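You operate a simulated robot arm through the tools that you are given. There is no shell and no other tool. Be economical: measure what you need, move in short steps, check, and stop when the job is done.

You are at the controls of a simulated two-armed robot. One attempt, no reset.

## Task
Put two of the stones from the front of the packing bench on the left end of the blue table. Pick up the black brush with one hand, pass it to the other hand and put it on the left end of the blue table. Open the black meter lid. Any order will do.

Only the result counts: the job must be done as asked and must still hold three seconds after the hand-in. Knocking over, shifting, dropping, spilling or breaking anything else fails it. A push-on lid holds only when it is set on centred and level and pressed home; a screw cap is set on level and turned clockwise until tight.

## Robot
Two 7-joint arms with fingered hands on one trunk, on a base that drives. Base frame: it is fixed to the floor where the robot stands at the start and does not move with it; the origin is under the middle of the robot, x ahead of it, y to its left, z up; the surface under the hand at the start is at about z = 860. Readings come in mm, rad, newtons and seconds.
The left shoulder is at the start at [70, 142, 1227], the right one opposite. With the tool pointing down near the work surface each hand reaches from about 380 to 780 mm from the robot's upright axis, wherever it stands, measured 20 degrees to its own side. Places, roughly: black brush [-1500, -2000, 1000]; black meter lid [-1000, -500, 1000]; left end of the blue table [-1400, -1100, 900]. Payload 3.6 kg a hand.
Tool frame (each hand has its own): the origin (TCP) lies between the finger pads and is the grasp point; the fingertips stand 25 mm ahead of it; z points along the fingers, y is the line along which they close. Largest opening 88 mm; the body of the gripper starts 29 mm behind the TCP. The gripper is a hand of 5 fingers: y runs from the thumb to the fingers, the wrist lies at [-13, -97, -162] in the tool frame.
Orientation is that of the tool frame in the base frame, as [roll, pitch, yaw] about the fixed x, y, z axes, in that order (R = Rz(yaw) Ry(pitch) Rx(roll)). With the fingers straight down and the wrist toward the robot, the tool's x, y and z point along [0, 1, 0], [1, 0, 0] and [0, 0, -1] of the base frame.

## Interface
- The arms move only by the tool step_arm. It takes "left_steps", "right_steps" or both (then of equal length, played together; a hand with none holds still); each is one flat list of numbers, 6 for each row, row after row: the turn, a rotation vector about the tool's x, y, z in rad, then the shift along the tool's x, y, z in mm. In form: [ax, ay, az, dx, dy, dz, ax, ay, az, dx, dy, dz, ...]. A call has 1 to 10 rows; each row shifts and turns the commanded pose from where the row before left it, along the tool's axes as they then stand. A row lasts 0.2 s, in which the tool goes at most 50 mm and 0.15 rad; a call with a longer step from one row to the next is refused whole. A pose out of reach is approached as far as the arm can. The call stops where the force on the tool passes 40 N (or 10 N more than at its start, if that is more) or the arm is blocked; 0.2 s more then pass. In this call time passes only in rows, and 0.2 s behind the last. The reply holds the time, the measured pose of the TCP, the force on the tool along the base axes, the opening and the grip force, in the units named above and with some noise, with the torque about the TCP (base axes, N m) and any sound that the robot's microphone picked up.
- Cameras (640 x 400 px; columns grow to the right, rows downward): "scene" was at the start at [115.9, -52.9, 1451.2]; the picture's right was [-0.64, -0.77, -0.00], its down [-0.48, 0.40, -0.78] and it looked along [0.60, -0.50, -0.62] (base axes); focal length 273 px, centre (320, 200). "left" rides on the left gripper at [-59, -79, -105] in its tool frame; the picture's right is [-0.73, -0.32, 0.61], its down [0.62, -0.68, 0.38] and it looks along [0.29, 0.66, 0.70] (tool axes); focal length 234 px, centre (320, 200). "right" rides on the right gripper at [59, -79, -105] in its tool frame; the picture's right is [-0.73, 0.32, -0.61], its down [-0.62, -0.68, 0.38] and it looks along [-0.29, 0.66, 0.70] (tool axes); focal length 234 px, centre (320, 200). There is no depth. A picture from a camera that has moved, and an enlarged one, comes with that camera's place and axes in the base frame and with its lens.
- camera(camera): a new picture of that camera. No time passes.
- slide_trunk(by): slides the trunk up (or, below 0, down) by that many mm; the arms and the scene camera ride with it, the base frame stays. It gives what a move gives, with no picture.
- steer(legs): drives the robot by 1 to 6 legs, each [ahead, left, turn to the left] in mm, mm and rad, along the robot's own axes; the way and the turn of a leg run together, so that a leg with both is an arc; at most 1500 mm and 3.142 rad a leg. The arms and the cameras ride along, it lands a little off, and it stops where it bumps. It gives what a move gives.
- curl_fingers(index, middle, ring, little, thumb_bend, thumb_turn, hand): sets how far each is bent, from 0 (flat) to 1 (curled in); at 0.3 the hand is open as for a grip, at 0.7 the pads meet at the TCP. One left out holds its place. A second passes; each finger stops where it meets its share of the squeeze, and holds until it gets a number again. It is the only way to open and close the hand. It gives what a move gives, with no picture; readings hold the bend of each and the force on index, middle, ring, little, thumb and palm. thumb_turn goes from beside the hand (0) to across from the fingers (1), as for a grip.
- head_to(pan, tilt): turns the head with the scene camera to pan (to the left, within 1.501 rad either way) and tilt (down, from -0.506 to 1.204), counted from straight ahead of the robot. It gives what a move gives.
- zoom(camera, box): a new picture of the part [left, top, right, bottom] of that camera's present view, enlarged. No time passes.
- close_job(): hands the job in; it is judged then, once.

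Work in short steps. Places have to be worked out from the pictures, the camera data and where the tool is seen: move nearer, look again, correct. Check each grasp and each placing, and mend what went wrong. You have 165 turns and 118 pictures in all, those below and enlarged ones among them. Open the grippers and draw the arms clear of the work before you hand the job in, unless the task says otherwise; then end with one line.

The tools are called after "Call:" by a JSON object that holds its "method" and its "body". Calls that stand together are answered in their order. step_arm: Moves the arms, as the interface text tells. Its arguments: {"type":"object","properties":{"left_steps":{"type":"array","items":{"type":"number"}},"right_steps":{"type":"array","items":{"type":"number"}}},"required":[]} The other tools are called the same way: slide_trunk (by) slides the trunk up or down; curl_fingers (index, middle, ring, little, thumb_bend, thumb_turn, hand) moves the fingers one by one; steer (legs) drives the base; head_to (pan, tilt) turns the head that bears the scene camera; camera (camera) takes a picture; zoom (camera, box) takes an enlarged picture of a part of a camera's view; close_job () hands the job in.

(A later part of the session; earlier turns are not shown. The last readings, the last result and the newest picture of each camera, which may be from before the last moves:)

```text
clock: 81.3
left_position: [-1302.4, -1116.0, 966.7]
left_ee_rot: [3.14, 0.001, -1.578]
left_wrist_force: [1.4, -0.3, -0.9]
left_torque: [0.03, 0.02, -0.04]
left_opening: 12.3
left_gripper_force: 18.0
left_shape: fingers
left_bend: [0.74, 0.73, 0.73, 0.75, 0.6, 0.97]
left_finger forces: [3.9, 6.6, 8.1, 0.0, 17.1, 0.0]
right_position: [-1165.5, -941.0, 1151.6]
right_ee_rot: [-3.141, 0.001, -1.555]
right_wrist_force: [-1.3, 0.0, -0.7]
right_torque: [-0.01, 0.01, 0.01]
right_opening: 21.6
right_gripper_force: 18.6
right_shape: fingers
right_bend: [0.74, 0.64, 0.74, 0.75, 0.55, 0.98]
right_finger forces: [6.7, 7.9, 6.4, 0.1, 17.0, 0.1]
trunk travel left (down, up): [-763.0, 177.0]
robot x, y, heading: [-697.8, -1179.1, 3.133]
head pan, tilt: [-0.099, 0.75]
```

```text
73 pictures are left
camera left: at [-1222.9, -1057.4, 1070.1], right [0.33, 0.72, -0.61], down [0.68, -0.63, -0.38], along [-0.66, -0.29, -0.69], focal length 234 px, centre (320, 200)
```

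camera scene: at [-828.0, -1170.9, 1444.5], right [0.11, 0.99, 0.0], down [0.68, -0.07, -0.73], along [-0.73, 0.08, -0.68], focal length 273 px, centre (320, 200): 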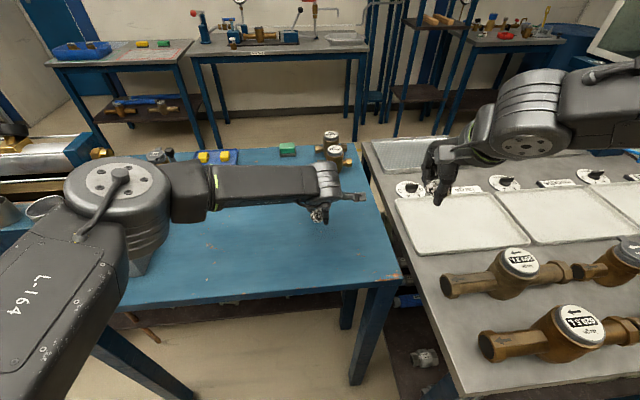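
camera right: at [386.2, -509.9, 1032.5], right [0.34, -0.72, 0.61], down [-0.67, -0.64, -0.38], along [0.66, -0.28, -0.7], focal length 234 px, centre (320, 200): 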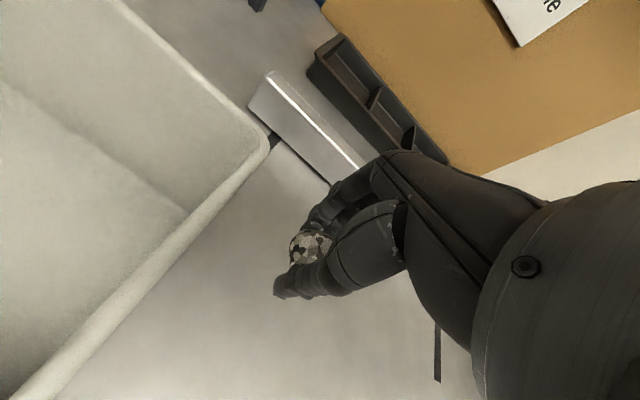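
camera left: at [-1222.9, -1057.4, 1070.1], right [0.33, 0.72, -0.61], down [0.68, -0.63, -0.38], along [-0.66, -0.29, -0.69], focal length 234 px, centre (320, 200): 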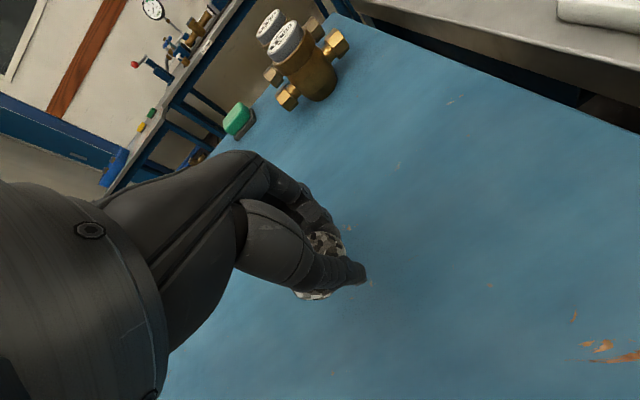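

I lower the left stone further, in fine steps near the surface so the contact is felt.

Call:
{"method": "step_arm", "body": {"left_steps": [0, 0, 0, 0, 0, 30, 0, 0, 0, 0, 0, 30, 0, 0, 0, 0, 0, 10, 0, 0, 0, 0, 0, 5, 0, 0, 0, 0, 0, 3]}}

Call:
{"method": "camera", "body": {"camera": "left"}}

Call:
{"method": "camera", "body": {"camera": "scene"}}

```text
clock: 81.8
left_position: [-1302.8, -1114.7, 928.5]
left_ee_rot: [3.124, 0.011, -1.578]
left_wrist_force: [2.9, -1.4, 10.9]
left_torque: [-0.02, -0.43, 0.0]
left_opening: 13.3
left_gripper_force: 23.2
left_shape: fingers
left_bend: [0.74, 0.73, 0.74, 0.75, 0.59, 0.97]
left_finger forces: [3.6, 6.5, 7.8, 0.0, 27.6, 0.0]
right_position: [-1162.5, -940.2, 1152.9]
right_ee_rot: [3.14, 0.0, -1.555]
right_wrist_force: [0.1, -0.6, -0.3]
right_torque: [0.03, -0.02, 0.02]
right_opening: 21.5
right_gripper_force: 18.5
right_shape: fingers
right_bend: [0.74, 0.64, 0.74, 0.75, 0.55, 0.98]
right_finger forces: [6.6, 7.9, 6.4, 0.0, 17.0, 0.1]
trunk travel left (down, up): [-763.0, 177.0]
robot x, y, heading: [-693.4, -1186.9, 3.134]
head pan, tilt: [-0.099, 0.75]
stopped in row 2 (left hand): the force on the tool passed its limit at 69 N (the readings are from after the stop); the commanded pose is now the measured one
```

```text
72 pictures are left
camera left: at [-1221.8, -1055.9, 1030.2], right [0.32, 0.73, -0.61], down [0.67, -0.62, -0.4], along [-0.67, -0.28, -0.69], focal length 234 px, centre (320, 200)
```

left: 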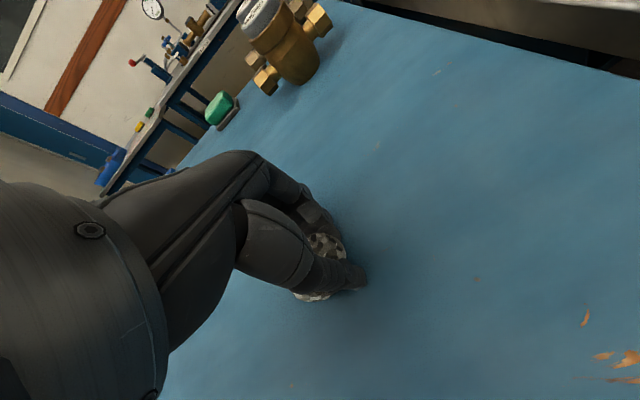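

```text
71 pictures are left
camera scene: at [-824.5, -1170.9, 1444.9], right [0.11, 0.99, 0.0], down [0.68, -0.07, -0.73], along [-0.73, 0.08, -0.68], focal length 273 px, centre (320, 200)
```

scene: 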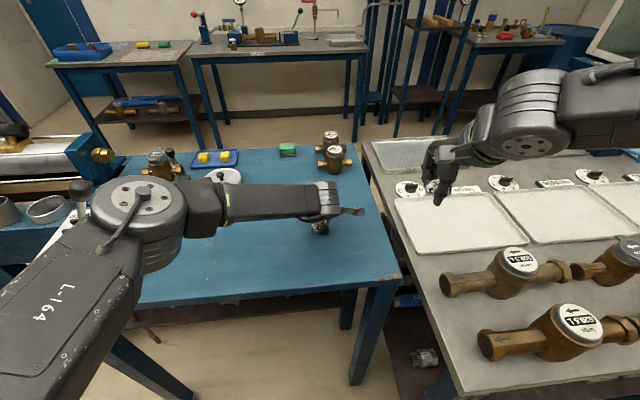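

Contact came at z≈928, so this table top is at about z=900. I open the left hand slowly to leave the stone.

Call:
{"method": "curl_fingers", "body": {"hand": "left", "index": 0.5, "middle": 0.5, "ring": 0.5, "little": 0.5, "thumb_bend": 0.5}}

Call:
{"method": "curl_fingers", "body": {"hand": "left", "index": 0.3, "middle": 0.3, "ring": 0.3, "little": 0.3, "thumb_bend": 0.3}}

Call:
{"method": "step_arm", "body": {"left_steps": [0, 0, 0, 0, 0, -15, 0, 0, 0, 0, 0, -30, 0, 0, 0, 0, 0, -45, 0, 0, 0, 0, 0, -45, 0, 0, 0, 0, 0, -45, 0, 0, 0, 0, 0, -45]}}

Call:
{"method": "camera", "body": {"camera": "left"}}

```text
clock: 82.8
left_position: [-1302.8, -1114.7, 928.2]
left_ee_rot: [3.124, 0.008, -1.577]
left_wrist_force: [-1.3, 5.4, 21.3]
left_torque: [0.15, -0.3, 0.06]
left_opening: 37.9
left_gripper_force: 10.0
left_shape: fingers
left_bend: [0.5, 0.52, 0.5, 0.5, 0.53, 0.98]
left_finger forces: [0.1, 4.9, 0.0, 0.0, 15.8, 0.0]
right_position: [-1161.8, -941.6, 1152.7]
right_ee_rot: [3.139, 0.001, -1.554]
right_wrist_force: [0.2, 0.2, -0.3]
right_torque: [0.0, 0.02, 0.01]
right_opening: 21.6
right_gripper_force: 19.0
right_shape: fingers
right_bend: [0.74, 0.64, 0.74, 0.75, 0.55, 0.98]
right_finger forces: [6.8, 8.0, 6.4, 0.1, 17.0, 0.0]
trunk travel left (down, up): [-763.0, 177.0]
robot x, y, heading: [-693.9, -1180.8, 3.139]
head pan, tilt: [-0.099, 0.75]
```

```text
clock: 83.8
left_position: [-1303.3, -1115.0, 924.8]
left_ee_rot: [3.128, 0.008, -1.578]
left_wrist_force: [0.3, 0.2, 0.1]
left_torque: [-0.03, 0.02, -0.03]
left_opening: 84.4
left_gripper_force: 0.1
left_shape: fingers
left_bend: [0.3, 0.3, 0.3, 0.3, 0.3, 0.98]
left_finger forces: [0.1, 0.1, 0.1, 0.1, 0.0, 0.0]
right_position: [-1166.1, -940.6, 1151.9]
right_ee_rot: [-3.141, -0.002, -1.555]
right_wrist_force: [-0.3, -0.3, -1.1]
right_torque: [0.01, 0.01, -0.01]
right_opening: 21.5
right_gripper_force: 19.0
right_shape: fingers
right_bend: [0.74, 0.64, 0.74, 0.75, 0.55, 0.98]
right_finger forces: [6.7, 7.9, 6.4, 0.0, 17.0, 0.1]
trunk travel left (down, up): [-763.0, 177.0]
robot x, y, heading: [-696.3, -1178.4, 3.137]
head pan, tilt: [-0.099, 0.75]
```

```text
clock: 85.2
left_position: [-1302.8, -1120.3, 1153.4]
left_ee_rot: [3.129, 0.01, -1.578]
left_wrist_force: [-0.9, 0.2, 0.2]
left_torque: [0.05, 0.03, 0.03]
left_opening: 84.4
left_gripper_force: 0.1
left_shape: fingers
left_bend: [0.3, 0.3, 0.3, 0.3, 0.3, 0.98]
left_finger forces: [0.0, 0.0, 0.0, 0.1, 0.0, 0.0]
right_position: [-1164.5, -941.6, 1153.6]
right_ee_rot: [3.14, 0.001, -1.555]
right_wrist_force: [-0.7, 0.5, -0.1]
right_torque: [0.03, 0.01, -0.02]
right_opening: 21.4
right_gripper_force: 19.2
right_shape: fingers
right_bend: [0.74, 0.64, 0.74, 0.75, 0.55, 0.98]
right_finger forces: [6.7, 7.8, 6.3, 0.0, 17.0, 0.0]
trunk travel left (down, up): [-763.0, 177.0]
robot x, y, heading: [-693.9, -1185.1, 3.138]
head pan, tilt: [-0.099, 0.75]
```

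```text
70 pictures are left
camera left: at [-1221.4, -1060.8, 1254.7], right [0.32, 0.73, -0.61], down [0.67, -0.62, -0.4], along [-0.67, -0.28, -0.69], focal length 234 px, centre (320, 200)
```

left: 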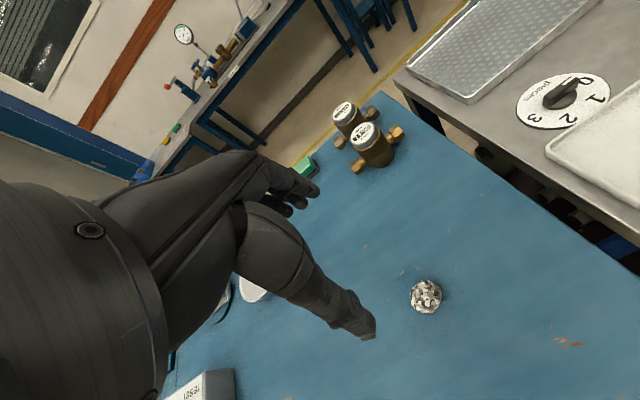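

Stone one rests at [-1296,-1122]. I draw the left hand aside and move the right hand over [-1285,-1020].

Call:
{"method": "step_arm", "body": {"left_steps": [0, 0, 0, 30, -20, -20, 0, 0, 0, 30, -20, -20, 0, 0, 0, 30, -20, -20, 0, 0, 0, 30, -20, -20, 0, 0, 0, 30, -20, -20], "right_steps": [0, 0, 0, 0, 24, 0, 0, 0, 0, 10, 24, 0, 0, 0, 0, 20, 24, 0, 0, 0, 0, 24, 24, 0, 0, 0, 0, 24, 24, 0]}}

Call:
{"method": "step_arm", "body": {"right_steps": [0, 0, 0, 0, 0, 45, 0, 0, 0, 0, 0, 45, 0, 0, 0, 0, 0, 45, 0, 0, 0, 0, 0, 45]}}

Call:
{"method": "camera", "body": {"camera": "right"}}

```text
clock: 86.4
left_position: [-1202.1, -1269.2, 1248.3]
left_ee_rot: [3.127, 0.011, -1.578]
left_wrist_force: [-0.6, 0.1, 0.9]
left_torque: [0.04, -0.01, -0.01]
left_opening: 84.7
left_gripper_force: 0.1
left_shape: fingers
left_bend: [0.3, 0.3, 0.3, 0.3, 0.3, 0.98]
left_finger forces: [0.0, 0.0, 0.0, 0.1, 0.0, 0.0]
right_position: [-1287.6, -1022.7, 1153.5]
right_ee_rot: [3.141, 0.002, -1.553]
right_wrist_force: [-1.0, -0.8, -1.1]
right_torque: [0.0, -0.02, 0.01]
right_opening: 21.4
right_gripper_force: 18.9
right_shape: fingers
right_bend: [0.74, 0.64, 0.74, 0.75, 0.55, 0.98]
right_finger forces: [6.7, 7.9, 6.5, 0.1, 16.9, 0.1]
trunk travel left (down, up): [-763.0, 177.0]
robot x, y, heading: [-693.3, -1176.8, 3.131]
head pan, tilt: [-0.099, 0.75]
```

```text
clock: 87.4
left_position: [-1201.7, -1264.7, 1250.2]
left_ee_rot: [3.125, 0.009, -1.58]
left_wrist_force: [-1.2, 0.0, 0.6]
left_torque: [0.02, -0.01, 0.03]
left_opening: 84.5
left_gripper_force: 0.0
left_shape: fingers
left_bend: [0.3, 0.3, 0.3, 0.3, 0.3, 0.98]
left_finger forces: [0.1, 0.1, 0.0, 0.1, 0.1, 0.1]
right_position: [-1274.5, -1008.6, 985.5]
right_ee_rot: [-3.141, 0.0, -1.556]
right_wrist_force: [-0.7, 0.7, -0.6]
right_torque: [0.01, 0.01, 0.0]
right_opening: 21.3
right_gripper_force: 18.7
right_shape: fingers
right_bend: [0.74, 0.64, 0.74, 0.75, 0.55, 0.98]
right_finger forces: [6.5, 7.8, 6.4, 0.0, 16.9, 0.1]
right hand out of reach, approached as far as the arm can: row 4
trunk travel left (down, up): [-763.0, 177.0]
robot x, y, heading: [-696.0, -1181.1, 3.135]
head pan, tilt: [-0.099, 0.75]
```

```text
69 pictures are left
camera right: at [-1193.8, -1066.3, 1090.8], right [-0.33, 0.72, 0.61], down [0.67, 0.63, -0.38], along [-0.66, 0.28, -0.7], focal length 234 px, centre (320, 200)
```

right: 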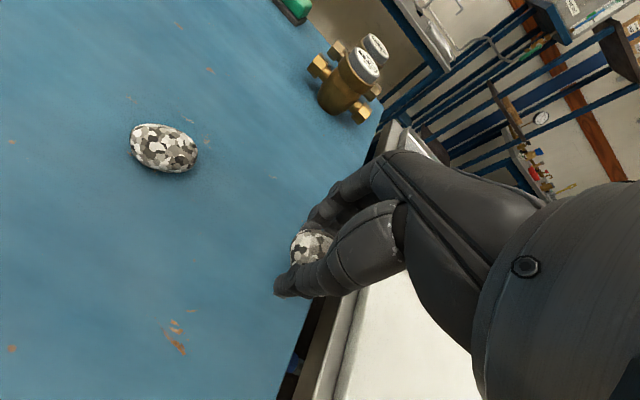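

The right arm hits its limit here, so I shift the base 25 mm left and lower with the trunk instead.

Call:
{"method": "steer", "body": {"legs": [[0, 25, 0]]}}

Call:
{"method": "slide_trunk", "body": {"by": -48}}

Call:
{"method": "camera", "body": {"camera": "right"}}

```text
clock: 88.2
left_position: [-1201.9, -1285.4, 1249.6]
left_ee_rot: [3.126, 0.003, -1.577]
left_wrist_force: [-0.2, 0.3, -0.2]
left_torque: [-0.02, 0.02, 0.01]
left_opening: 84.5
left_gripper_force: 0.1
left_shape: fingers
left_bend: [0.3, 0.3, 0.3, 0.3, 0.3, 0.98]
left_finger forces: [0.1, 0.1, 0.0, 0.0, 0.0, 0.1]
right_position: [-1274.4, -1030.4, 984.8]
right_ee_rot: [3.14, -0.005, -1.557]
right_wrist_force: [-0.1, 0.2, -0.8]
right_torque: [-0.01, -0.01, 0.0]
right_opening: 21.3
right_gripper_force: 18.9
right_shape: fingers
right_bend: [0.74, 0.64, 0.74, 0.75, 0.55, 0.98]
right_finger forces: [6.5, 7.8, 6.4, 0.0, 16.9, 0.1]
trunk travel left (down, up): [-763.0, 177.0]
robot x, y, heading: [-694.6, -1210.0, 3.137]
head pan, tilt: [-0.099, 0.75]
```

```text
clock: 89.1
left_position: [-1201.1, -1291.1, 1201.5]
left_ee_rot: [3.126, 0.009, -1.577]
left_wrist_force: [-0.2, 0.2, -0.6]
left_torque: [0.02, 0.01, -0.01]
left_opening: 84.6
left_gripper_force: 0.0
left_shape: fingers
left_bend: [0.3, 0.3, 0.3, 0.3, 0.3, 0.98]
left_finger forces: [0.0, 0.0, 0.0, 0.0, 0.0, 0.1]
right_position: [-1274.2, -1035.0, 937.8]
right_ee_rot: [3.14, 0.0, -1.557]
right_wrist_force: [-0.3, 0.2, -0.6]
right_torque: [-0.01, 0.04, -0.05]
right_opening: 21.2
right_gripper_force: 19.1
right_shape: fingers
right_bend: [0.74, 0.64, 0.74, 0.75, 0.55, 0.98]
right_finger forces: [6.6, 7.8, 6.5, 0.0, 16.9, 0.0]
trunk travel left (down, up): [-715.0, 225.0]
robot x, y, heading: [-695.3, -1207.7, 3.134]
head pan, tilt: [-0.099, 0.75]
```

```text
68 pictures are left
camera right: at [-1194.0, -1091.7, 1043.4], right [-0.33, 0.72, 0.61], down [0.67, 0.63, -0.38], along [-0.66, 0.28, -0.7], focal length 234 px, centre (320, 200)
```

right: 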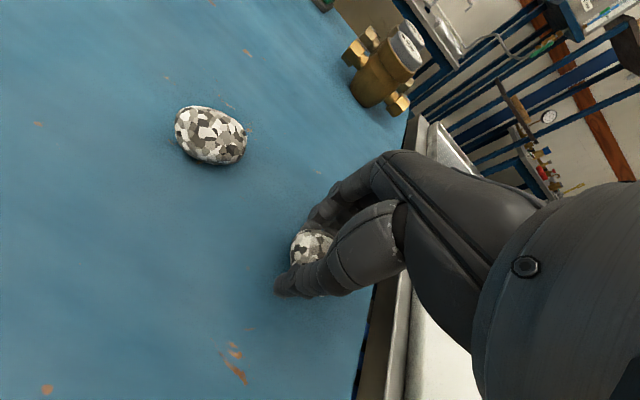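

At z 938 it's just above the surface. I slide down another 7 mm, then check the force.

Call:
{"method": "slide_trunk", "body": {"by": -7}}

```text
clock: 89.7
left_position: [-1201.6, -1289.8, 1194.2]
left_ee_rot: [3.126, 0.009, -1.578]
left_wrist_force: [-0.4, -0.4, -0.4]
left_torque: [-0.03, 0.0, 0.01]
left_opening: 84.6
left_gripper_force: 0.1
left_shape: fingers
left_bend: [0.3, 0.3, 0.3, 0.3, 0.3, 0.98]
left_finger forces: [0.0, 0.0, 0.0, 0.1, 0.1, 0.0]
right_position: [-1274.9, -1033.9, 931.0]
right_ee_rot: [-3.14, 0.0, -1.557]
right_wrist_force: [0.8, 1.1, -0.6]
right_torque: [0.0, 0.03, 0.02]
right_opening: 21.5
right_gripper_force: 19.2
right_shape: fingers
right_bend: [0.74, 0.64, 0.74, 0.75, 0.55, 0.98]
right_finger forces: [6.5, 7.8, 6.4, 0.1, 16.8, 0.0]
trunk travel left (down, up): [-708.0, 232.0]
robot x, y, heading: [-693.8, -1205.4, 3.136]
head pan, tilt: [-0.099, 0.75]
```

No contact yet; another 3 mm, then I open the hand in two stages.

Call:
{"method": "slide_trunk", "body": {"by": -3}}

Call:
{"method": "curl_fingers", "body": {"hand": "right", "index": 0.5, "middle": 0.5, "ring": 0.5, "little": 0.5, "thumb_bend": 0.48}}

Call:
{"method": "curl_fingers", "body": {"hand": "right", "index": 0.3, "middle": 0.3, "ring": 0.3, "little": 0.3, "thumb_bend": 0.3}}

Call:
{"method": "slide_trunk", "body": {"by": 58}}

Call:
{"method": "camera", "body": {"camera": "right"}}

```text
clock: 90.2
left_position: [-1201.7, -1290.6, 1190.4]
left_ee_rot: [3.125, 0.009, -1.578]
left_wrist_force: [-0.3, -0.4, 1.5]
left_torque: [0.0, -0.02, 0.0]
left_opening: 84.4
left_gripper_force: 0.2
left_shape: fingers
left_bend: [0.3, 0.3, 0.3, 0.3, 0.3, 0.98]
left_finger forces: [0.0, 0.1, 0.1, 0.0, 0.0, 0.1]
right_position: [-1273.6, -1033.5, 927.9]
right_ee_rot: [-3.142, 0.0, -1.557]
right_wrist_force: [-0.5, 0.1, 0.2]
right_torque: [0.01, -0.02, 0.0]
right_opening: 21.4
right_gripper_force: 19.6
right_shape: fingers
right_bend: [0.74, 0.64, 0.74, 0.75, 0.55, 0.98]
right_finger forces: [6.6, 8.0, 6.5, 0.0, 17.2, 0.1]
trunk travel left (down, up): [-705.0, 235.0]
robot x, y, heading: [-695.4, -1207.1, 3.131]
head pan, tilt: [-0.099, 0.75]
```

```text
clock: 91.2
left_position: [-1199.8, -1290.2, 1190.9]
left_ee_rot: [3.126, 0.009, -1.579]
left_wrist_force: [-0.6, 0.5, 0.0]
left_torque: [0.0, -0.01, 0.0]
left_opening: 84.4
left_gripper_force: 0.0
left_shape: fingers
left_bend: [0.3, 0.3, 0.3, 0.3, 0.3, 0.98]
left_finger forces: [0.0, 0.1, 0.0, 0.0, 0.0, 0.1]
right_position: [-1274.7, -1034.1, 928.2]
right_ee_rot: [3.139, -0.001, -1.558]
right_wrist_force: [0.5, 0.3, 5.4]
right_torque: [0.05, 0.11, 0.01]
right_opening: 43.6
right_gripper_force: 2.4
right_shape: fingers
right_bend: [0.5, 0.51, 0.5, 0.5, 0.48, 1.0]
right_finger forces: [0.0, 5.3, 0.0, 0.0, 0.0, 0.0]
trunk travel left (down, up): [-705.0, 235.0]
robot x, y, heading: [-694.1, -1208.4, 3.134]
head pan, tilt: [-0.099, 0.75]
```

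```text
clock: 92.2
left_position: [-1202.4, -1291.2, 1190.8]
left_ee_rot: [3.125, 0.009, -1.577]
left_wrist_force: [0.1, 0.0, 0.3]
left_torque: [-0.01, 0.02, -0.01]
left_opening: 84.7
left_gripper_force: 0.0
left_shape: fingers
left_bend: [0.3, 0.3, 0.3, 0.3, 0.3, 0.98]
left_finger forces: [0.0, 0.1, 0.1, 0.1, 0.0, 0.1]
right_position: [-1275.4, -1033.0, 927.7]
right_ee_rot: [-3.142, 0.0, -1.557]
right_wrist_force: [0.2, 0.6, -0.8]
right_torque: [-0.03, 0.01, 0.01]
right_opening: 84.2
right_gripper_force: 0.0
right_shape: fingers
right_bend: [0.3, 0.3, 0.3, 0.3, 0.3, 0.98]
right_finger forces: [0.0, 0.0, 0.0, 0.0, 0.1, 0.0]
trunk travel left (down, up): [-705.0, 235.0]
robot x, y, heading: [-694.5, -1205.9, 3.134]
head pan, tilt: [-0.099, 0.75]
```

```text
clock: 93.2
left_position: [-1202.1, -1289.6, 1248.3]
left_ee_rot: [3.128, 0.01, -1.577]
left_wrist_force: [0.6, -0.4, -0.1]
left_torque: [0.03, -0.01, -0.03]
left_opening: 84.8
left_gripper_force: 0.0
left_shape: fingers
left_bend: [0.3, 0.3, 0.3, 0.3, 0.3, 0.98]
left_finger forces: [0.0, 0.1, 0.1, 0.1, 0.0, 0.1]
right_position: [-1274.1, -1034.7, 985.6]
right_ee_rot: [3.141, -0.001, -1.556]
right_wrist_force: [0.2, 0.4, 0.4]
right_torque: [0.02, 0.0, -0.03]
right_opening: 84.3
right_gripper_force: 0.0
right_shape: fingers
right_bend: [0.3, 0.3, 0.3, 0.3, 0.3, 0.98]
right_finger forces: [0.0, 0.1, 0.0, 0.0, 0.0, 0.0]
trunk travel left (down, up): [-763.0, 177.0]
robot x, y, heading: [-692.1, -1207.6, 3.134]
head pan, tilt: [-0.099, 0.75]
```

```text
67 pictures are left
camera right: at [-1194.5, -1091.2, 1091.1], right [-0.33, 0.72, 0.61], down [0.67, 0.63, -0.38], along [-0.66, 0.28, -0.7], focal length 234 px, centre (320, 200)
```

right: 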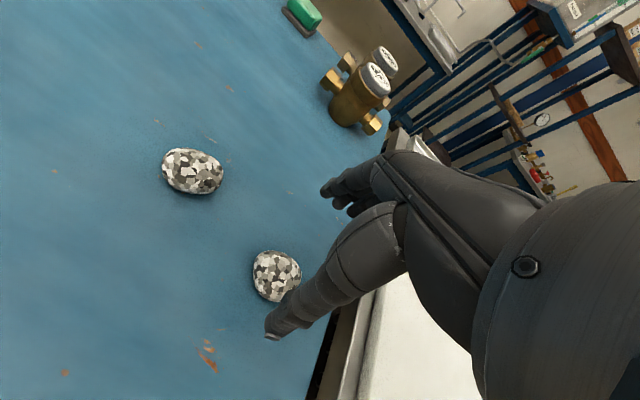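

Both stones now rest on the blue table's left end. I raise the right hand, back away and drive across to the grey table with the meters.

Call:
{"method": "step_arm", "body": {"right_steps": [0, 0, 0, 0, 0, -40, 0, 0, 0, 0, 0, -45, 0, 0, 0, 0, 0, -45, 0, 0, 0, 0, 0, -45, 0, 0, 0, 0, 0, -40]}}

Call:
{"method": "steer", "body": {"legs": [[-250, 0, 0], [0, -680, 0]]}}

Call:
{"method": "head_to", "body": {"pan": 0, "tilt": 0.8}}

Call:
{"method": "camera", "body": {"camera": "scene"}}

```text
clock: 94.4
left_position: [-1201.2, -1290.0, 1249.9]
left_ee_rot: [3.126, 0.008, -1.578]
left_wrist_force: [-1.2, 0.3, 0.3]
left_torque: [-0.02, 0.04, -0.07]
left_opening: 84.7
left_gripper_force: 0.0
left_shape: fingers
left_bend: [0.3, 0.3, 0.3, 0.3, 0.3, 0.98]
left_finger forces: [0.0, 0.0, 0.1, 0.0, 0.1, 0.0]
right_position: [-1272.8, -1033.1, 1199.3]
right_ee_rot: [-3.141, -0.001, -1.555]
right_wrist_force: [0.7, 0.8, 0.1]
right_torque: [-0.01, 0.02, -0.01]
right_opening: 84.3
right_gripper_force: 0.1
right_shape: fingers
right_bend: [0.3, 0.3, 0.3, 0.3, 0.3, 0.98]
right_finger forces: [0.0, 0.1, 0.1, 0.1, 0.0, 0.0]
trunk travel left (down, up): [-763.0, 177.0]
robot x, y, heading: [-692.5, -1208.9, 3.135]
head pan, tilt: [-0.099, 0.75]
```

```text
clock: 99.6
left_position: [-946.5, -606.8, 1248.2]
left_ee_rot: [3.125, 0.008, -1.586]
left_wrist_force: [0.1, 0.4, 0.6]
left_torque: [0.02, -0.05, 0.01]
left_opening: 84.8
left_gripper_force: 0.0
left_shape: fingers
left_bend: [0.3, 0.3, 0.3, 0.3, 0.3, 0.98]
left_finger forces: [0.1, 0.0, 0.0, 0.0, 0.0, 0.0]
right_position: [-1015.6, -348.2, 1197.8]
right_ee_rot: [-3.141, 0.001, -1.565]
right_wrist_force: [-0.1, 0.3, 0.3]
right_torque: [0.0, -0.01, 0.03]
right_opening: 84.7
right_gripper_force: 0.1
right_shape: fingers
right_bend: [0.3, 0.3, 0.3, 0.3, 0.3, 0.98]
right_finger forces: [0.1, 0.0, 0.0, 0.1, 0.1, 0.0]
trunk travel left (down, up): [-763.0, 177.0]
robot x, y, heading: [-436.5, -526.5, 3.124]
head pan, tilt: [-0.099, 0.75]
```

```text
clock: 100.2
left_position: [-945.9, -604.3, 1248.6]
left_ee_rot: [3.125, 0.01, -1.588]
left_wrist_force: [0.4, -0.7, 0.3]
left_torque: [0.0, -0.01, 0.02]
left_opening: 84.6
left_gripper_force: 0.0
left_shape: fingers
left_bend: [0.3, 0.3, 0.3, 0.3, 0.3, 0.98]
left_finger forces: [0.0, 0.0, 0.0, 0.0, 0.0, 0.0]
right_position: [-1015.9, -347.0, 1196.8]
right_ee_rot: [3.14, 0.0, -1.564]
right_wrist_force: [-0.6, 0.5, 0.4]
right_torque: [0.01, 0.01, 0.01]
right_opening: 84.4
right_gripper_force: 0.1
right_shape: fingers
right_bend: [0.3, 0.3, 0.3, 0.3, 0.3, 0.98]
right_finger forces: [0.0, 0.0, 0.1, 0.0, 0.0, 0.0]
trunk travel left (down, up): [-763.0, 177.0]
robot x, y, heading: [-439.8, -526.9, 3.124]
head pan, tilt: [0.0, 0.799]
```

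```text
66 pictures are left
camera scene: at [-569.7, -522.5, 1440.6], right [0.02, 1.0, 0.0], down [0.72, -0.01, -0.7], along [-0.7, 0.01, -0.72], focal length 273 px, centre (320, 200)
```

scene: 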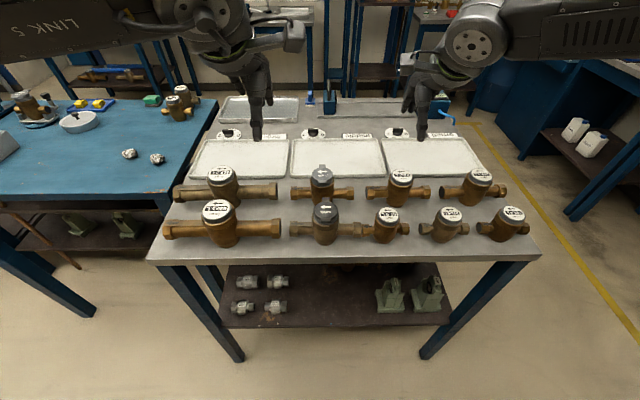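

Two meters show darker lids, at about (322,175) and (325,215). I zoom in on them.

Call:
{"method": "zoom", "body": {"camera": "scene", "box": [280, 150, 400, 250]}}

Call:
{"method": "zoom", "body": {"camera": "scene", "box": [160, 150, 540, 260]}}

```text
4.00 times, centred on (340, 200) of scene
camera zoom: at [-569.7, -522.5, 1440.6], right [0.02, 1.0, 0.0], down [0.72, -0.01, -0.7], along [-0.7, 0.01, -0.72], focal length 1091 px, centre (240, 200)
```

zoom: 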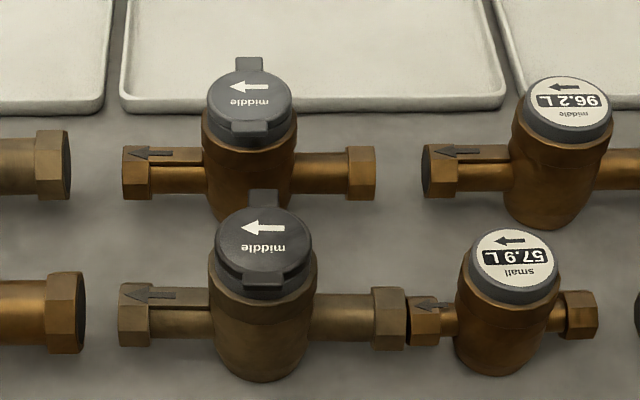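

```text
1.68 times, centred on (350, 205) of scene
camera zoom: at [-569.7, -522.5, 1440.6], right [0.02, 1.0, 0.0], down [0.72, -0.01, -0.7], along [-0.7, 0.01, -0.72], focal length 459 px, centre (270, 192)
```

zoom: 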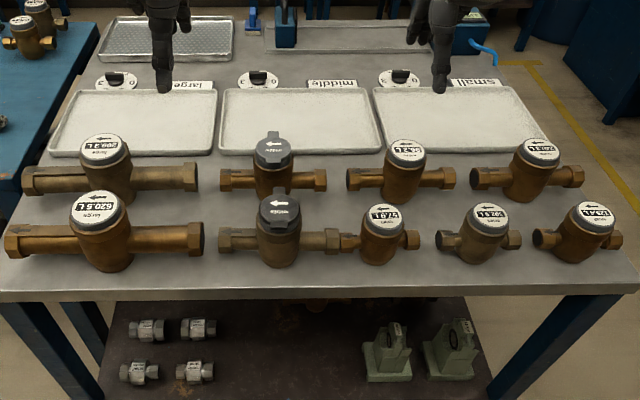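

The front meter with the black lid is at about [-1000,-502]; its text faces away, so a lifting tab is on the far side and the hinge is near. I move the base left so it suits the right arm, then look with the right hand camera.

Call:
{"method": "steer", "body": {"legs": [[0, 130, 0.017]]}}

Call:
{"method": "step_arm", "body": {"right_steps": [0, 0, 0, -10, -10, 40, 0, 0, 0, -10, -10, 40, 0, 0, 0, -10, -10, 30]}}

Call:
{"method": "camera", "body": {"camera": "right"}}

Call:
{"method": "zoom", "body": {"camera": "scene", "box": [320, 130, 480, 250]}}

```text
clock: 101.5
left_position: [-946.0, -739.8, 1249.2]
left_ee_rot: [3.125, 0.008, -1.573]
left_wrist_force: [-0.1, -0.5, 0.2]
left_torque: [0.01, 0.01, 0.0]
left_opening: 84.7
left_gripper_force: 0.1
left_shape: fingers
left_bend: [0.3, 0.3, 0.3, 0.3, 0.3, 0.98]
left_finger forces: [0.0, 0.1, 0.1, 0.0, 0.0, 0.0]
right_position: [-1020.0, -483.9, 1197.8]
right_ee_rot: [3.141, -0.001, -1.549]
right_wrist_force: [0.5, 0.0, 0.0]
right_torque: [-0.03, -0.03, 0.02]
right_opening: 84.2
right_gripper_force: 0.0
right_shape: fingers
right_bend: [0.3, 0.3, 0.3, 0.3, 0.3, 0.98]
right_finger forces: [0.1, 0.0, 0.0, 0.1, 0.0, 0.0]
trunk travel left (down, up): [-763.0, 177.0]
robot x, y, heading: [-441.1, -655.0, 3.141]
head pan, tilt: [0.0, 0.799]
```

```text
clock: 102.3
left_position: [-946.9, -742.7, 1248.4]
left_ee_rot: [3.126, 0.009, -1.571]
left_wrist_force: [0.4, 0.1, -0.4]
left_torque: [0.02, 0.02, 0.0]
left_opening: 84.4
left_gripper_force: 0.1
left_shape: fingers
left_bend: [0.3, 0.3, 0.3, 0.3, 0.3, 0.98]
left_finger forces: [0.0, 0.0, 0.1, 0.0, 0.1, 0.0]
right_position: [-990.2, -454.6, 1090.8]
right_ee_rot: [3.14, 0.0, -1.55]
right_wrist_force: [-0.1, 0.3, -1.1]
right_torque: [0.0, 0.0, -0.01]
right_opening: 84.4
right_gripper_force: 0.0
right_shape: fingers
right_bend: [0.3, 0.3, 0.3, 0.3, 0.3, 0.98]
right_finger forces: [0.1, 0.1, 0.0, 0.0, 0.0, 0.0]
trunk travel left (down, up): [-763.0, 177.0]
robot x, y, heading: [-437.9, -658.0, -3.145]
head pan, tilt: [0.0, 0.799]
```

```text
63 pictures are left
camera right: at [-909.5, -511.7, 1195.5], right [-0.34, 0.72, 0.61], down [0.67, 0.64, -0.38], along [-0.66, 0.28, -0.7], focal length 234 px, centre (320, 200)
```

right: 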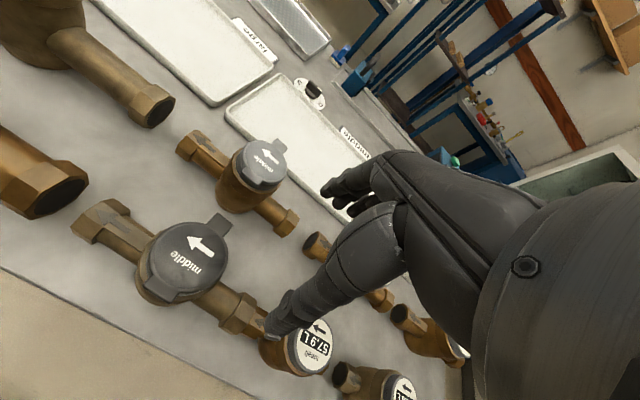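

```text
3.33 times, centred on (400, 190) of scene
camera zoom: at [-570.8, -653.5, 1440.6], right [0.0, 1.0, 0.0], down [0.72, 0.0, -0.7], along [-0.7, 0.0, -0.72], focal length 909 px, centre (53, 233)
```

zoom: 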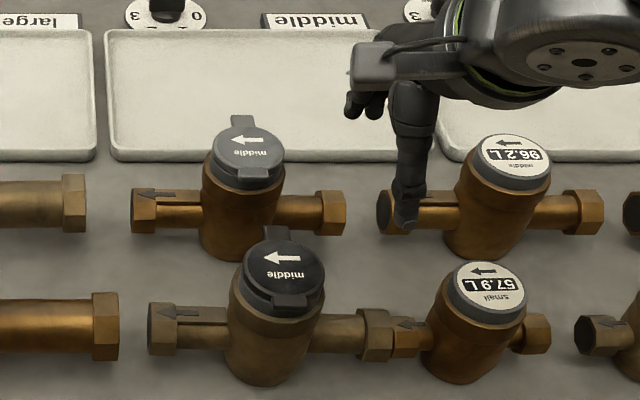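

By triangulation the black lid is centred at [-959,-507,1009], with its tab tip at [-998,-506,1004] and the hinge near x≈-925. I open the thumb wide and place the right hand above, so the middle finger can go down behind the tab.

Call:
{"method": "curl_fingers", "body": {"hand": "right", "thumb_bend": 0, "index": 0.3, "middle": 0.3, "ring": 0.3, "little": 0.3}}

Call:
{"method": "step_arm", "body": {"right_steps": [0, 0, 0, 26, -12, 0, 0, 0, 0, 26, -12, 0, 0, 0, 0, 0, 0, 25]}}

Call:
{"method": "camera", "body": {"camera": "right"}}

Call:
{"method": "zoom", "body": {"camera": "scene", "box": [320, 110, 480, 230]}}

```text
clock: 103.3
left_position: [-946.7, -741.9, 1248.9]
left_ee_rot: [3.125, 0.008, -1.571]
left_wrist_force: [-0.1, -0.7, -0.3]
left_torque: [-0.03, 0.03, 0.02]
left_opening: 84.6
left_gripper_force: 0.1
left_shape: fingers
left_bend: [0.3, 0.3, 0.3, 0.3, 0.3, 0.98]
left_finger forces: [0.0, 0.1, 0.0, 0.0, 0.1, 0.1]
right_position: [-990.6, -455.2, 1089.9]
right_ee_rot: [-3.141, -0.001, -1.549]
right_wrist_force: [0.0, -0.2, -0.2]
right_torque: [-0.03, -0.01, 0.0]
right_opening: 100.1
right_gripper_force: 0.1
right_shape: fingers
right_bend: [0.3, 0.3, 0.3, 0.3, 0.0, 0.95]
right_finger forces: [0.1, 0.0, 0.1, 0.1, 0.0, 0.1]
trunk travel left (down, up): [-763.0, 177.0]
robot x, y, heading: [-441.6, -657.5, 3.143]
head pan, tilt: [0.0, 0.799]
```

```text
clock: 104.1
left_position: [-946.5, -740.0, 1248.7]
left_ee_rot: [3.127, 0.007, -1.571]
left_wrist_force: [-0.2, 0.5, 0.3]
left_torque: [0.0, -0.03, -0.01]
left_opening: 84.6
left_gripper_force: 0.1
left_shape: fingers
left_bend: [0.3, 0.3, 0.3, 0.3, 0.3, 0.98]
left_finger forces: [0.1, 0.0, 0.0, 0.1, 0.0, 0.0]
right_position: [-967.1, -504.0, 1063.7]
right_ee_rot: [3.141, -0.001, -1.549]
right_wrist_force: [0.0, 0.1, -0.2]
right_torque: [-0.06, -0.03, -0.01]
right_opening: 100.4
right_gripper_force: 0.0
right_shape: fingers
right_bend: [0.3, 0.3, 0.3, 0.3, 0.0, 0.95]
right_finger forces: [0.0, 0.0, 0.0, 0.0, 0.1, 0.0]
trunk travel left (down, up): [-763.0, 177.0]
robot x, y, heading: [-438.1, -651.0, 3.142]
head pan, tilt: [0.0, 0.799]
```

```text
61 pictures are left
camera right: at [-886.4, -560.6, 1170.3], right [-0.34, 0.72, 0.61], down [0.67, 0.64, -0.38], along [-0.66, 0.27, -0.7], focal length 234 px, centre (320, 200)
```

right: 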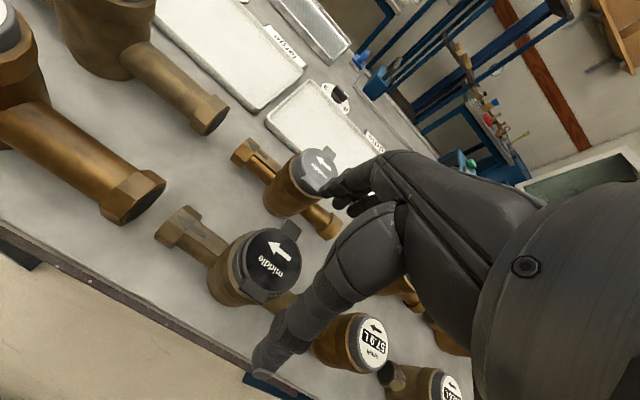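

```text
3.33 times, centred on (400, 170) of scene
camera zoom: at [-572.1, -651.8, 1440.5], right [0.0, 1.0, 0.0], down [0.72, 0.0, -0.7], along [-0.7, 0.0, -0.72], focal length 909 px, centre (53, 300)
```

zoom: 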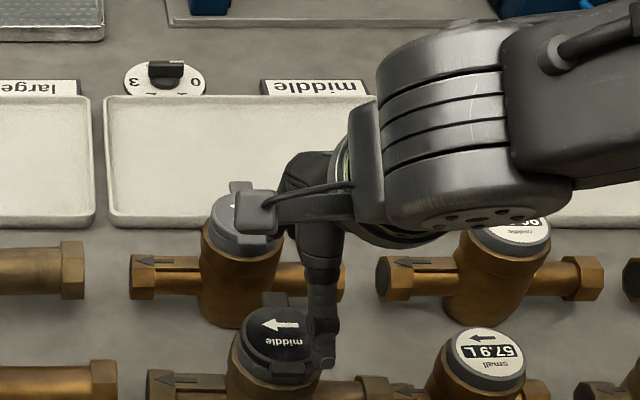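

Geometry agrees. I swing the thumb aside as well, then descend to put the fingertips behind and below the tab.

Call:
{"method": "curl_fingers", "body": {"hand": "right", "thumb_turn": 0}}

Call:
{"method": "step_arm", "body": {"right_steps": [0, 0, 0, 1, 0, 15, 0, 0, 0, 0, 0, 10]}}

Call:
{"method": "camera", "body": {"camera": "right"}}

Call:
{"method": "zoom", "body": {"camera": "scene", "box": [340, 130, 440, 210]}}

```text
clock: 105.1
left_position: [-946.9, -742.4, 1248.4]
left_ee_rot: [3.127, 0.008, -1.572]
left_wrist_force: [-0.1, 0.9, 0.9]
left_torque: [0.01, -0.01, 0.01]
left_opening: 84.3
left_gripper_force: 0.1
left_shape: fingers
left_bend: [0.3, 0.3, 0.3, 0.3, 0.3, 0.98]
left_finger forces: [0.0, 0.0, 0.0, 0.0, 0.0, 0.0]
right_position: [-966.9, -505.2, 1066.6]
right_ee_rot: [3.14, 0.001, -1.551]
right_wrist_force: [0.3, 0.6, -0.1]
right_torque: [0.01, -0.01, -0.01]
right_opening: 129.9
right_gripper_force: 0.1
right_shape: fingers
right_bend: [0.3, 0.3, 0.3, 0.3, 0.0, 0.0]
right_finger forces: [0.0, 0.0, 0.1, 0.0, 0.0, 0.0]
trunk travel left (down, up): [-763.0, 177.0]
robot x, y, heading: [-441.0, -652.2, 3.142]
head pan, tilt: [0.0, 0.799]
```

```text
clock: 105.7
left_position: [-947.0, -742.0, 1248.7]
left_ee_rot: [3.127, 0.008, -1.574]
left_wrist_force: [-0.6, 0.4, -0.1]
left_torque: [0.0, 0.01, -0.05]
left_opening: 84.7
left_gripper_force: 0.1
left_shape: fingers
left_bend: [0.3, 0.3, 0.3, 0.3, 0.3, 0.98]
left_finger forces: [0.0, 0.0, 0.0, 0.1, 0.0, 0.1]
right_position: [-967.8, -506.2, 1038.2]
right_ee_rot: [-3.14, -0.002, -1.549]
right_wrist_force: [0.0, -0.9, -0.1]
right_torque: [0.0, -0.02, -0.03]
right_opening: 129.9
right_gripper_force: 0.1
right_shape: fingers
right_bend: [0.3, 0.3, 0.3, 0.3, 0.0, 0.0]
right_finger forces: [0.0, 0.1, 0.0, 0.0, 0.1, 0.0]
trunk travel left (down, up): [-763.0, 177.0]
robot x, y, heading: [-440.9, -658.1, 3.142]
head pan, tilt: [0.0, 0.799]
```

```text
59 pictures are left
camera right: at [-886.4, -562.0, 1144.0], right [-0.34, 0.72, 0.61], down [0.67, 0.64, -0.38], along [-0.66, 0.28, -0.7], focal length 234 px, centre (320, 200)
```

right: 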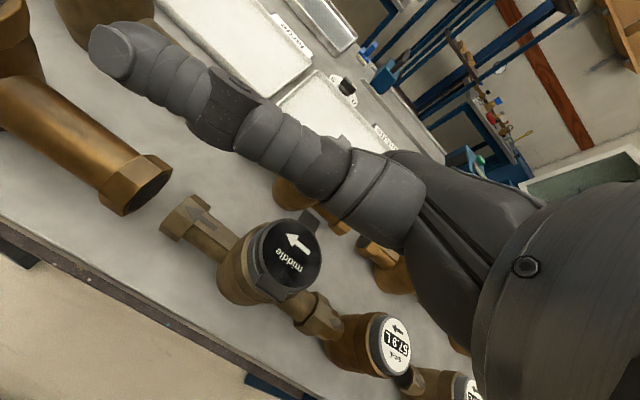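

```text
5.00 times, centred on (390, 170) of scene
camera zoom: at [-571.1, -653.0, 1440.6], right [0.0, 1.0, 0.0], down [0.72, 0.0, -0.7], along [-0.7, 0.0, -0.72], focal length 1364 px, centre (-30, 350)
```

zoom: 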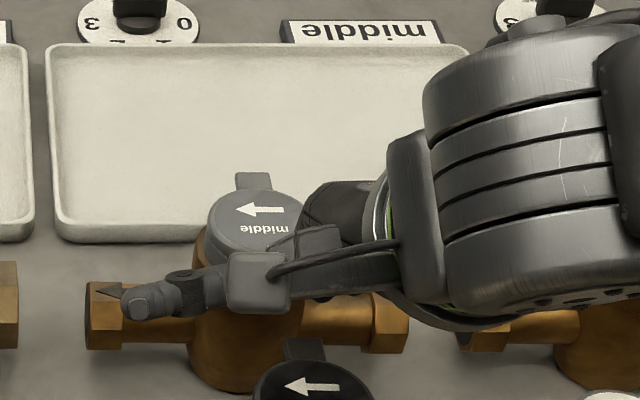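

The thumb is now clear, held level to the side. I lower a further 30 mm in small steps, watching the force.

Call:
{"method": "step_arm", "body": {"right_steps": [0, 0, 0, 0, 0, 10, 0, 0, 0, 0, 0, 10, 0, 0, 0, 0, 0, 10]}}

Call:
{"method": "zoom", "body": {"camera": "right", "box": [180, 150, 420, 330]}}

Call:
{"method": "zoom", "body": {"camera": "scene", "box": [340, 130, 440, 230]}}

```text
clock: 106.5
left_position: [-945.9, -741.7, 1250.1]
left_ee_rot: [3.126, 0.007, -1.57]
left_wrist_force: [0.0, -0.7, 0.6]
left_torque: [0.02, -0.04, 0.01]
left_opening: 84.7
left_gripper_force: 0.1
left_shape: fingers
left_bend: [0.3, 0.3, 0.3, 0.3, 0.3, 0.98]
left_finger forces: [0.1, 0.0, 0.0, 0.0, 0.0, 0.0]
right_position: [-966.9, -507.1, 1009.2]
right_ee_rot: [-3.141, 0.0, -1.549]
right_wrist_force: [-0.2, 0.6, 0.6]
right_torque: [-0.03, 0.02, -0.01]
right_opening: 130.4
right_gripper_force: 0.1
right_shape: fingers
right_bend: [0.3, 0.3, 0.3, 0.3, 0.0, 0.0]
right_finger forces: [0.6, 0.0, 0.0, 0.1, 0.0, 0.0]
trunk travel left (down, up): [-763.0, 177.0]
robot x, y, heading: [-439.1, -654.7, 3.14]
head pan, tilt: [0.0, 0.799]
```

```text
2.22 times, centred on (300, 240) of right
camera zoom: at [-885.6, -563.2, 1114.5], right [-0.34, 0.72, 0.61], down [0.67, 0.64, -0.38], along [-0.66, 0.28, -0.7], focal length 520 px, centre (364, 111)
```

zoom: 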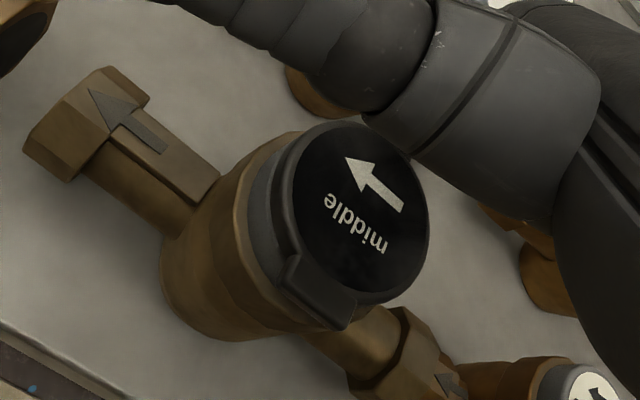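

```text
4.00 times, centred on (390, 180) of scene
camera zoom: at [-570.8, -653.1, 1440.6], right [0.0, 1.0, 0.0], down [0.72, 0.0, -0.7], along [-0.7, 0.0, -0.72], focal length 1091 px, centre (40, 280)
```

zoom: 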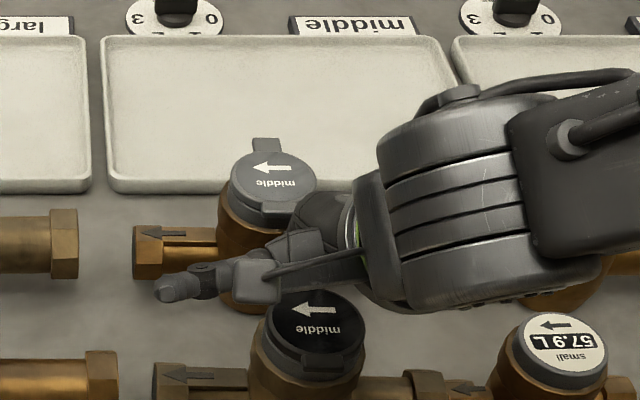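

The wide band near me looks like the hinge and the narrow far piece the tab. I curl the middle finger under the tab gradually and watch its force.

Call:
{"method": "curl_fingers", "body": {"hand": "right", "middle": 0.45}}

Call:
{"method": "step_arm", "body": {"right_steps": [0, 0, 0, 0, 0, -5, 0, 0, 0, 0, 0, -5]}}

```text
clock: 107.5
left_position: [-946.8, -741.7, 1248.4]
left_ee_rot: [3.128, 0.008, -1.57]
left_wrist_force: [-1.5, 0.0, 0.6]
left_torque: [-0.02, 0.01, 0.01]
left_opening: 84.5
left_gripper_force: 0.1
left_shape: fingers
left_bend: [0.3, 0.3, 0.3, 0.3, 0.3, 0.98]
left_finger forces: [0.0, 0.1, 0.0, 0.0, 0.0, 0.0]
right_position: [-967.6, -505.9, 1009.4]
right_ee_rot: [3.142, 0.001, -1.55]
right_wrist_force: [-0.8, -0.9, 0.4]
right_torque: [0.01, 0.03, 0.02]
right_opening: 129.9
right_gripper_force: 1.0
right_shape: fingers
right_bend: [0.3, 0.43, 0.3, 0.3, 0.0, 0.0]
right_finger forces: [0.1, 1.5, 0.0, 0.0, 0.1, 0.1]
trunk travel left (down, up): [-763.0, 177.0]
robot x, y, heading: [-438.5, -655.3, 3.145]
head pan, tilt: [0.0, 0.799]
```

```text
clock: 108.1
left_position: [-946.4, -741.7, 1248.6]
left_ee_rot: [3.125, 0.01, -1.574]
left_wrist_force: [-0.3, -1.2, -0.1]
left_torque: [0.03, 0.03, 0.0]
left_opening: 84.5
left_gripper_force: 0.0
left_shape: fingers
left_bend: [0.3, 0.3, 0.3, 0.3, 0.3, 0.98]
left_finger forces: [0.1, 0.0, 0.1, 0.1, 0.1, 0.0]
right_position: [-966.2, -506.3, 1019.1]
right_ee_rot: [-3.141, 0.0, -1.549]
right_wrist_force: [-1.8, 0.0, 0.2]
right_torque: [0.03, 0.02, 0.03]
right_opening: 129.8
right_gripper_force: 0.8
right_shape: fingers
right_bend: [0.3, 0.43, 0.3, 0.3, 0.0, 0.0]
right_finger forces: [0.2, 1.4, 0.1, 0.0, 0.0, 0.1]
trunk travel left (down, up): [-763.0, 177.0]
robot x, y, heading: [-435.9, -654.9, 3.135]
head pan, tilt: [0.0, 0.799]
```

The middle pad only presses the tab's end face. I open it again, rise, and tilt the hand so the fingertips point down and back towards me, to hook under the tab.

Call:
{"method": "curl_fingers", "body": {"hand": "right", "middle": 0.3}}

Call:
{"method": "step_arm", "body": {"right_steps": [0, 0, 0, 0, 0, -30, 0, 0, 0, 0, 0, -30, 0.125, 0, 0, 0, 0, 0, 0.125, 0, 0, 0, 0, 0, 0.125, 0, 0, 0, 0, 0, 0.125, 0, 0, 0, 0, 0]}}

Call:
{"method": "camera", "body": {"camera": "right"}}

Call:
{"method": "zoom", "body": {"camera": "scene", "box": [320, 100, 480, 220]}}

```text
clock: 109.1
left_position: [-945.6, -742.0, 1249.6]
left_ee_rot: [3.126, 0.008, -1.572]
left_wrist_force: [0.5, 0.6, -0.7]
left_torque: [-0.02, 0.02, -0.02]
left_opening: 84.5
left_gripper_force: 0.0
left_shape: fingers
left_bend: [0.3, 0.3, 0.3, 0.3, 0.3, 0.98]
left_finger forces: [0.0, 0.0, 0.0, 0.1, 0.1, 0.1]
right_position: [-967.1, -506.8, 1019.4]
right_ee_rot: [3.141, 0.0, -1.55]
right_wrist_force: [0.3, -0.2, 0.2]
right_torque: [-0.03, 0.0, -0.03]
right_opening: 130.0
right_gripper_force: 0.2
right_shape: fingers
right_bend: [0.3, 0.3, 0.3, 0.3, 0.0, 0.0]
right_finger forces: [0.1, 0.0, 0.0, 0.1, 0.0, 0.1]
trunk travel left (down, up): [-763.0, 177.0]
robot x, y, heading: [-440.4, -654.9, 3.139]
head pan, tilt: [0.0, 0.799]
```

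```text
clock: 110.5
left_position: [-947.1, -741.3, 1248.2]
left_ee_rot: [3.128, 0.009, -1.574]
left_wrist_force: [0.0, -0.3, 0.3]
left_torque: [-0.05, -0.02, -0.02]
left_opening: 84.7
left_gripper_force: 0.0
left_shape: fingers
left_bend: [0.3, 0.3, 0.3, 0.3, 0.3, 0.98]
left_finger forces: [0.1, 0.0, 0.0, 0.0, 0.0, 0.0]
right_position: [-968.4, -507.1, 1078.0]
right_ee_rot: [-2.639, -0.002, -1.549]
right_wrist_force: [-0.2, 0.1, -0.6]
right_torque: [-0.03, 0.0, 0.01]
right_opening: 130.0
right_gripper_force: 0.1
right_shape: fingers
right_bend: [0.3, 0.3, 0.3, 0.3, 0.0, 0.0]
right_finger forces: [0.0, 0.1, 0.0, 0.0, 0.1, 0.0]
trunk travel left (down, up): [-763.0, 177.0]
robot x, y, heading: [-439.5, -655.9, 3.144]
head pan, tilt: [0.0, 0.799]
```

```text
55 pictures are left
camera right: at [-946.6, -564.6, 1208.9], right [-0.59, 0.71, 0.38], down [0.77, 0.64, -0.01], along [-0.25, 0.28, -0.93], focal length 234 px, centre (320, 200)
```

right: 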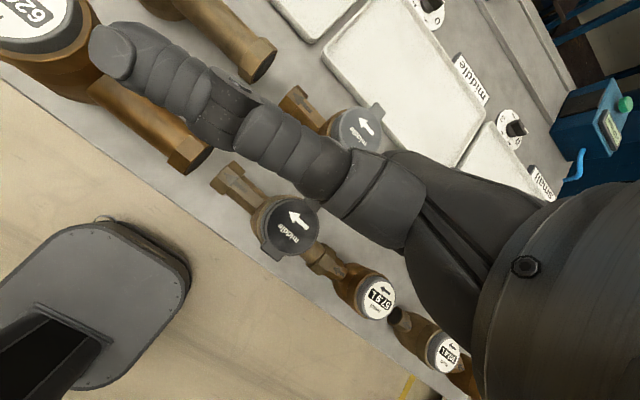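

```text
3.33 times, centred on (400, 160) of scene
camera zoom: at [-572.3, -652.8, 1440.4], right [0.0, 1.0, 0.0], down [0.72, 0.0, -0.7], along [-0.7, 0.0, -0.72], focal length 909 px, centre (53, 333)
```

zoom: 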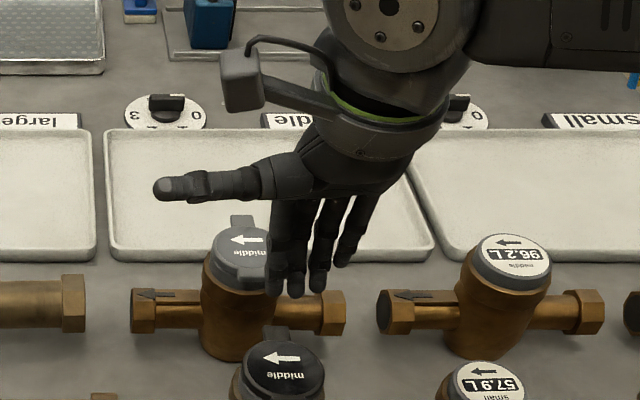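

Now the scene camera sees the fingers well: the index is closest to the tab line. I shift 5 mm so the index lines up with the tab, 10 mm further back, and descend 40 mm.

Call:
{"method": "step_arm", "body": {"right_steps": [0, 0, 0, -5, 8.8, -4.8, 0, 0, 0, 0, 9.6, 17.5, 0, 0, 0, 0, 9.6, 17.5]}}

Call:
{"method": "zoom", "body": {"camera": "scene", "box": [340, 130, 440, 210]}}

```text
clock: 111.3
left_position: [-947.5, -741.9, 1248.7]
left_ee_rot: [3.125, 0.009, -1.57]
left_wrist_force: [0.5, 0.4, -0.8]
left_torque: [0.0, 0.01, 0.02]
left_opening: 84.5
left_gripper_force: 0.1
left_shape: fingers
left_bend: [0.3, 0.3, 0.3, 0.3, 0.3, 0.98]
left_finger forces: [0.1, 0.1, 0.0, 0.1, 0.1, 0.0]
right_position: [-974.6, -499.4, 1038.9]
right_ee_rot: [-2.643, 0.0, -1.548]
right_wrist_force: [-1.4, 0.5, 0.0]
right_torque: [-0.03, 0.09, -0.06]
right_opening: 130.6
right_gripper_force: 0.9
right_shape: fingers
right_bend: [0.29, 0.3, 0.3, 0.3, 0.0, 0.0]
right_finger forces: [1.6, 0.1, 0.1, 0.1, 0.0, 0.1]
right hand out of reach, approached as far as the arm can: row 3
trunk travel left (down, up): [-763.0, 177.0]
robot x, y, heading: [-436.9, -657.0, 3.147]
head pan, tilt: [0.0, 0.799]
```

```text
5.00 times, centred on (390, 170) of scene
camera zoom: at [-570.8, -653.1, 1440.6], right [0.0, 1.0, 0.0], down [0.72, 0.0, -0.7], along [-0.7, 0.0, -0.72], focal length 1364 px, centre (-30, 350)
```

zoom: 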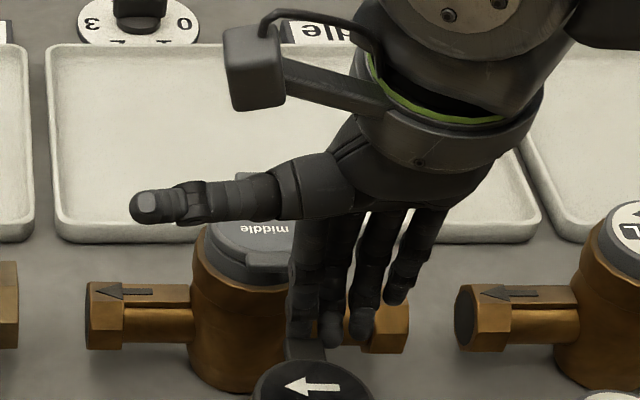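

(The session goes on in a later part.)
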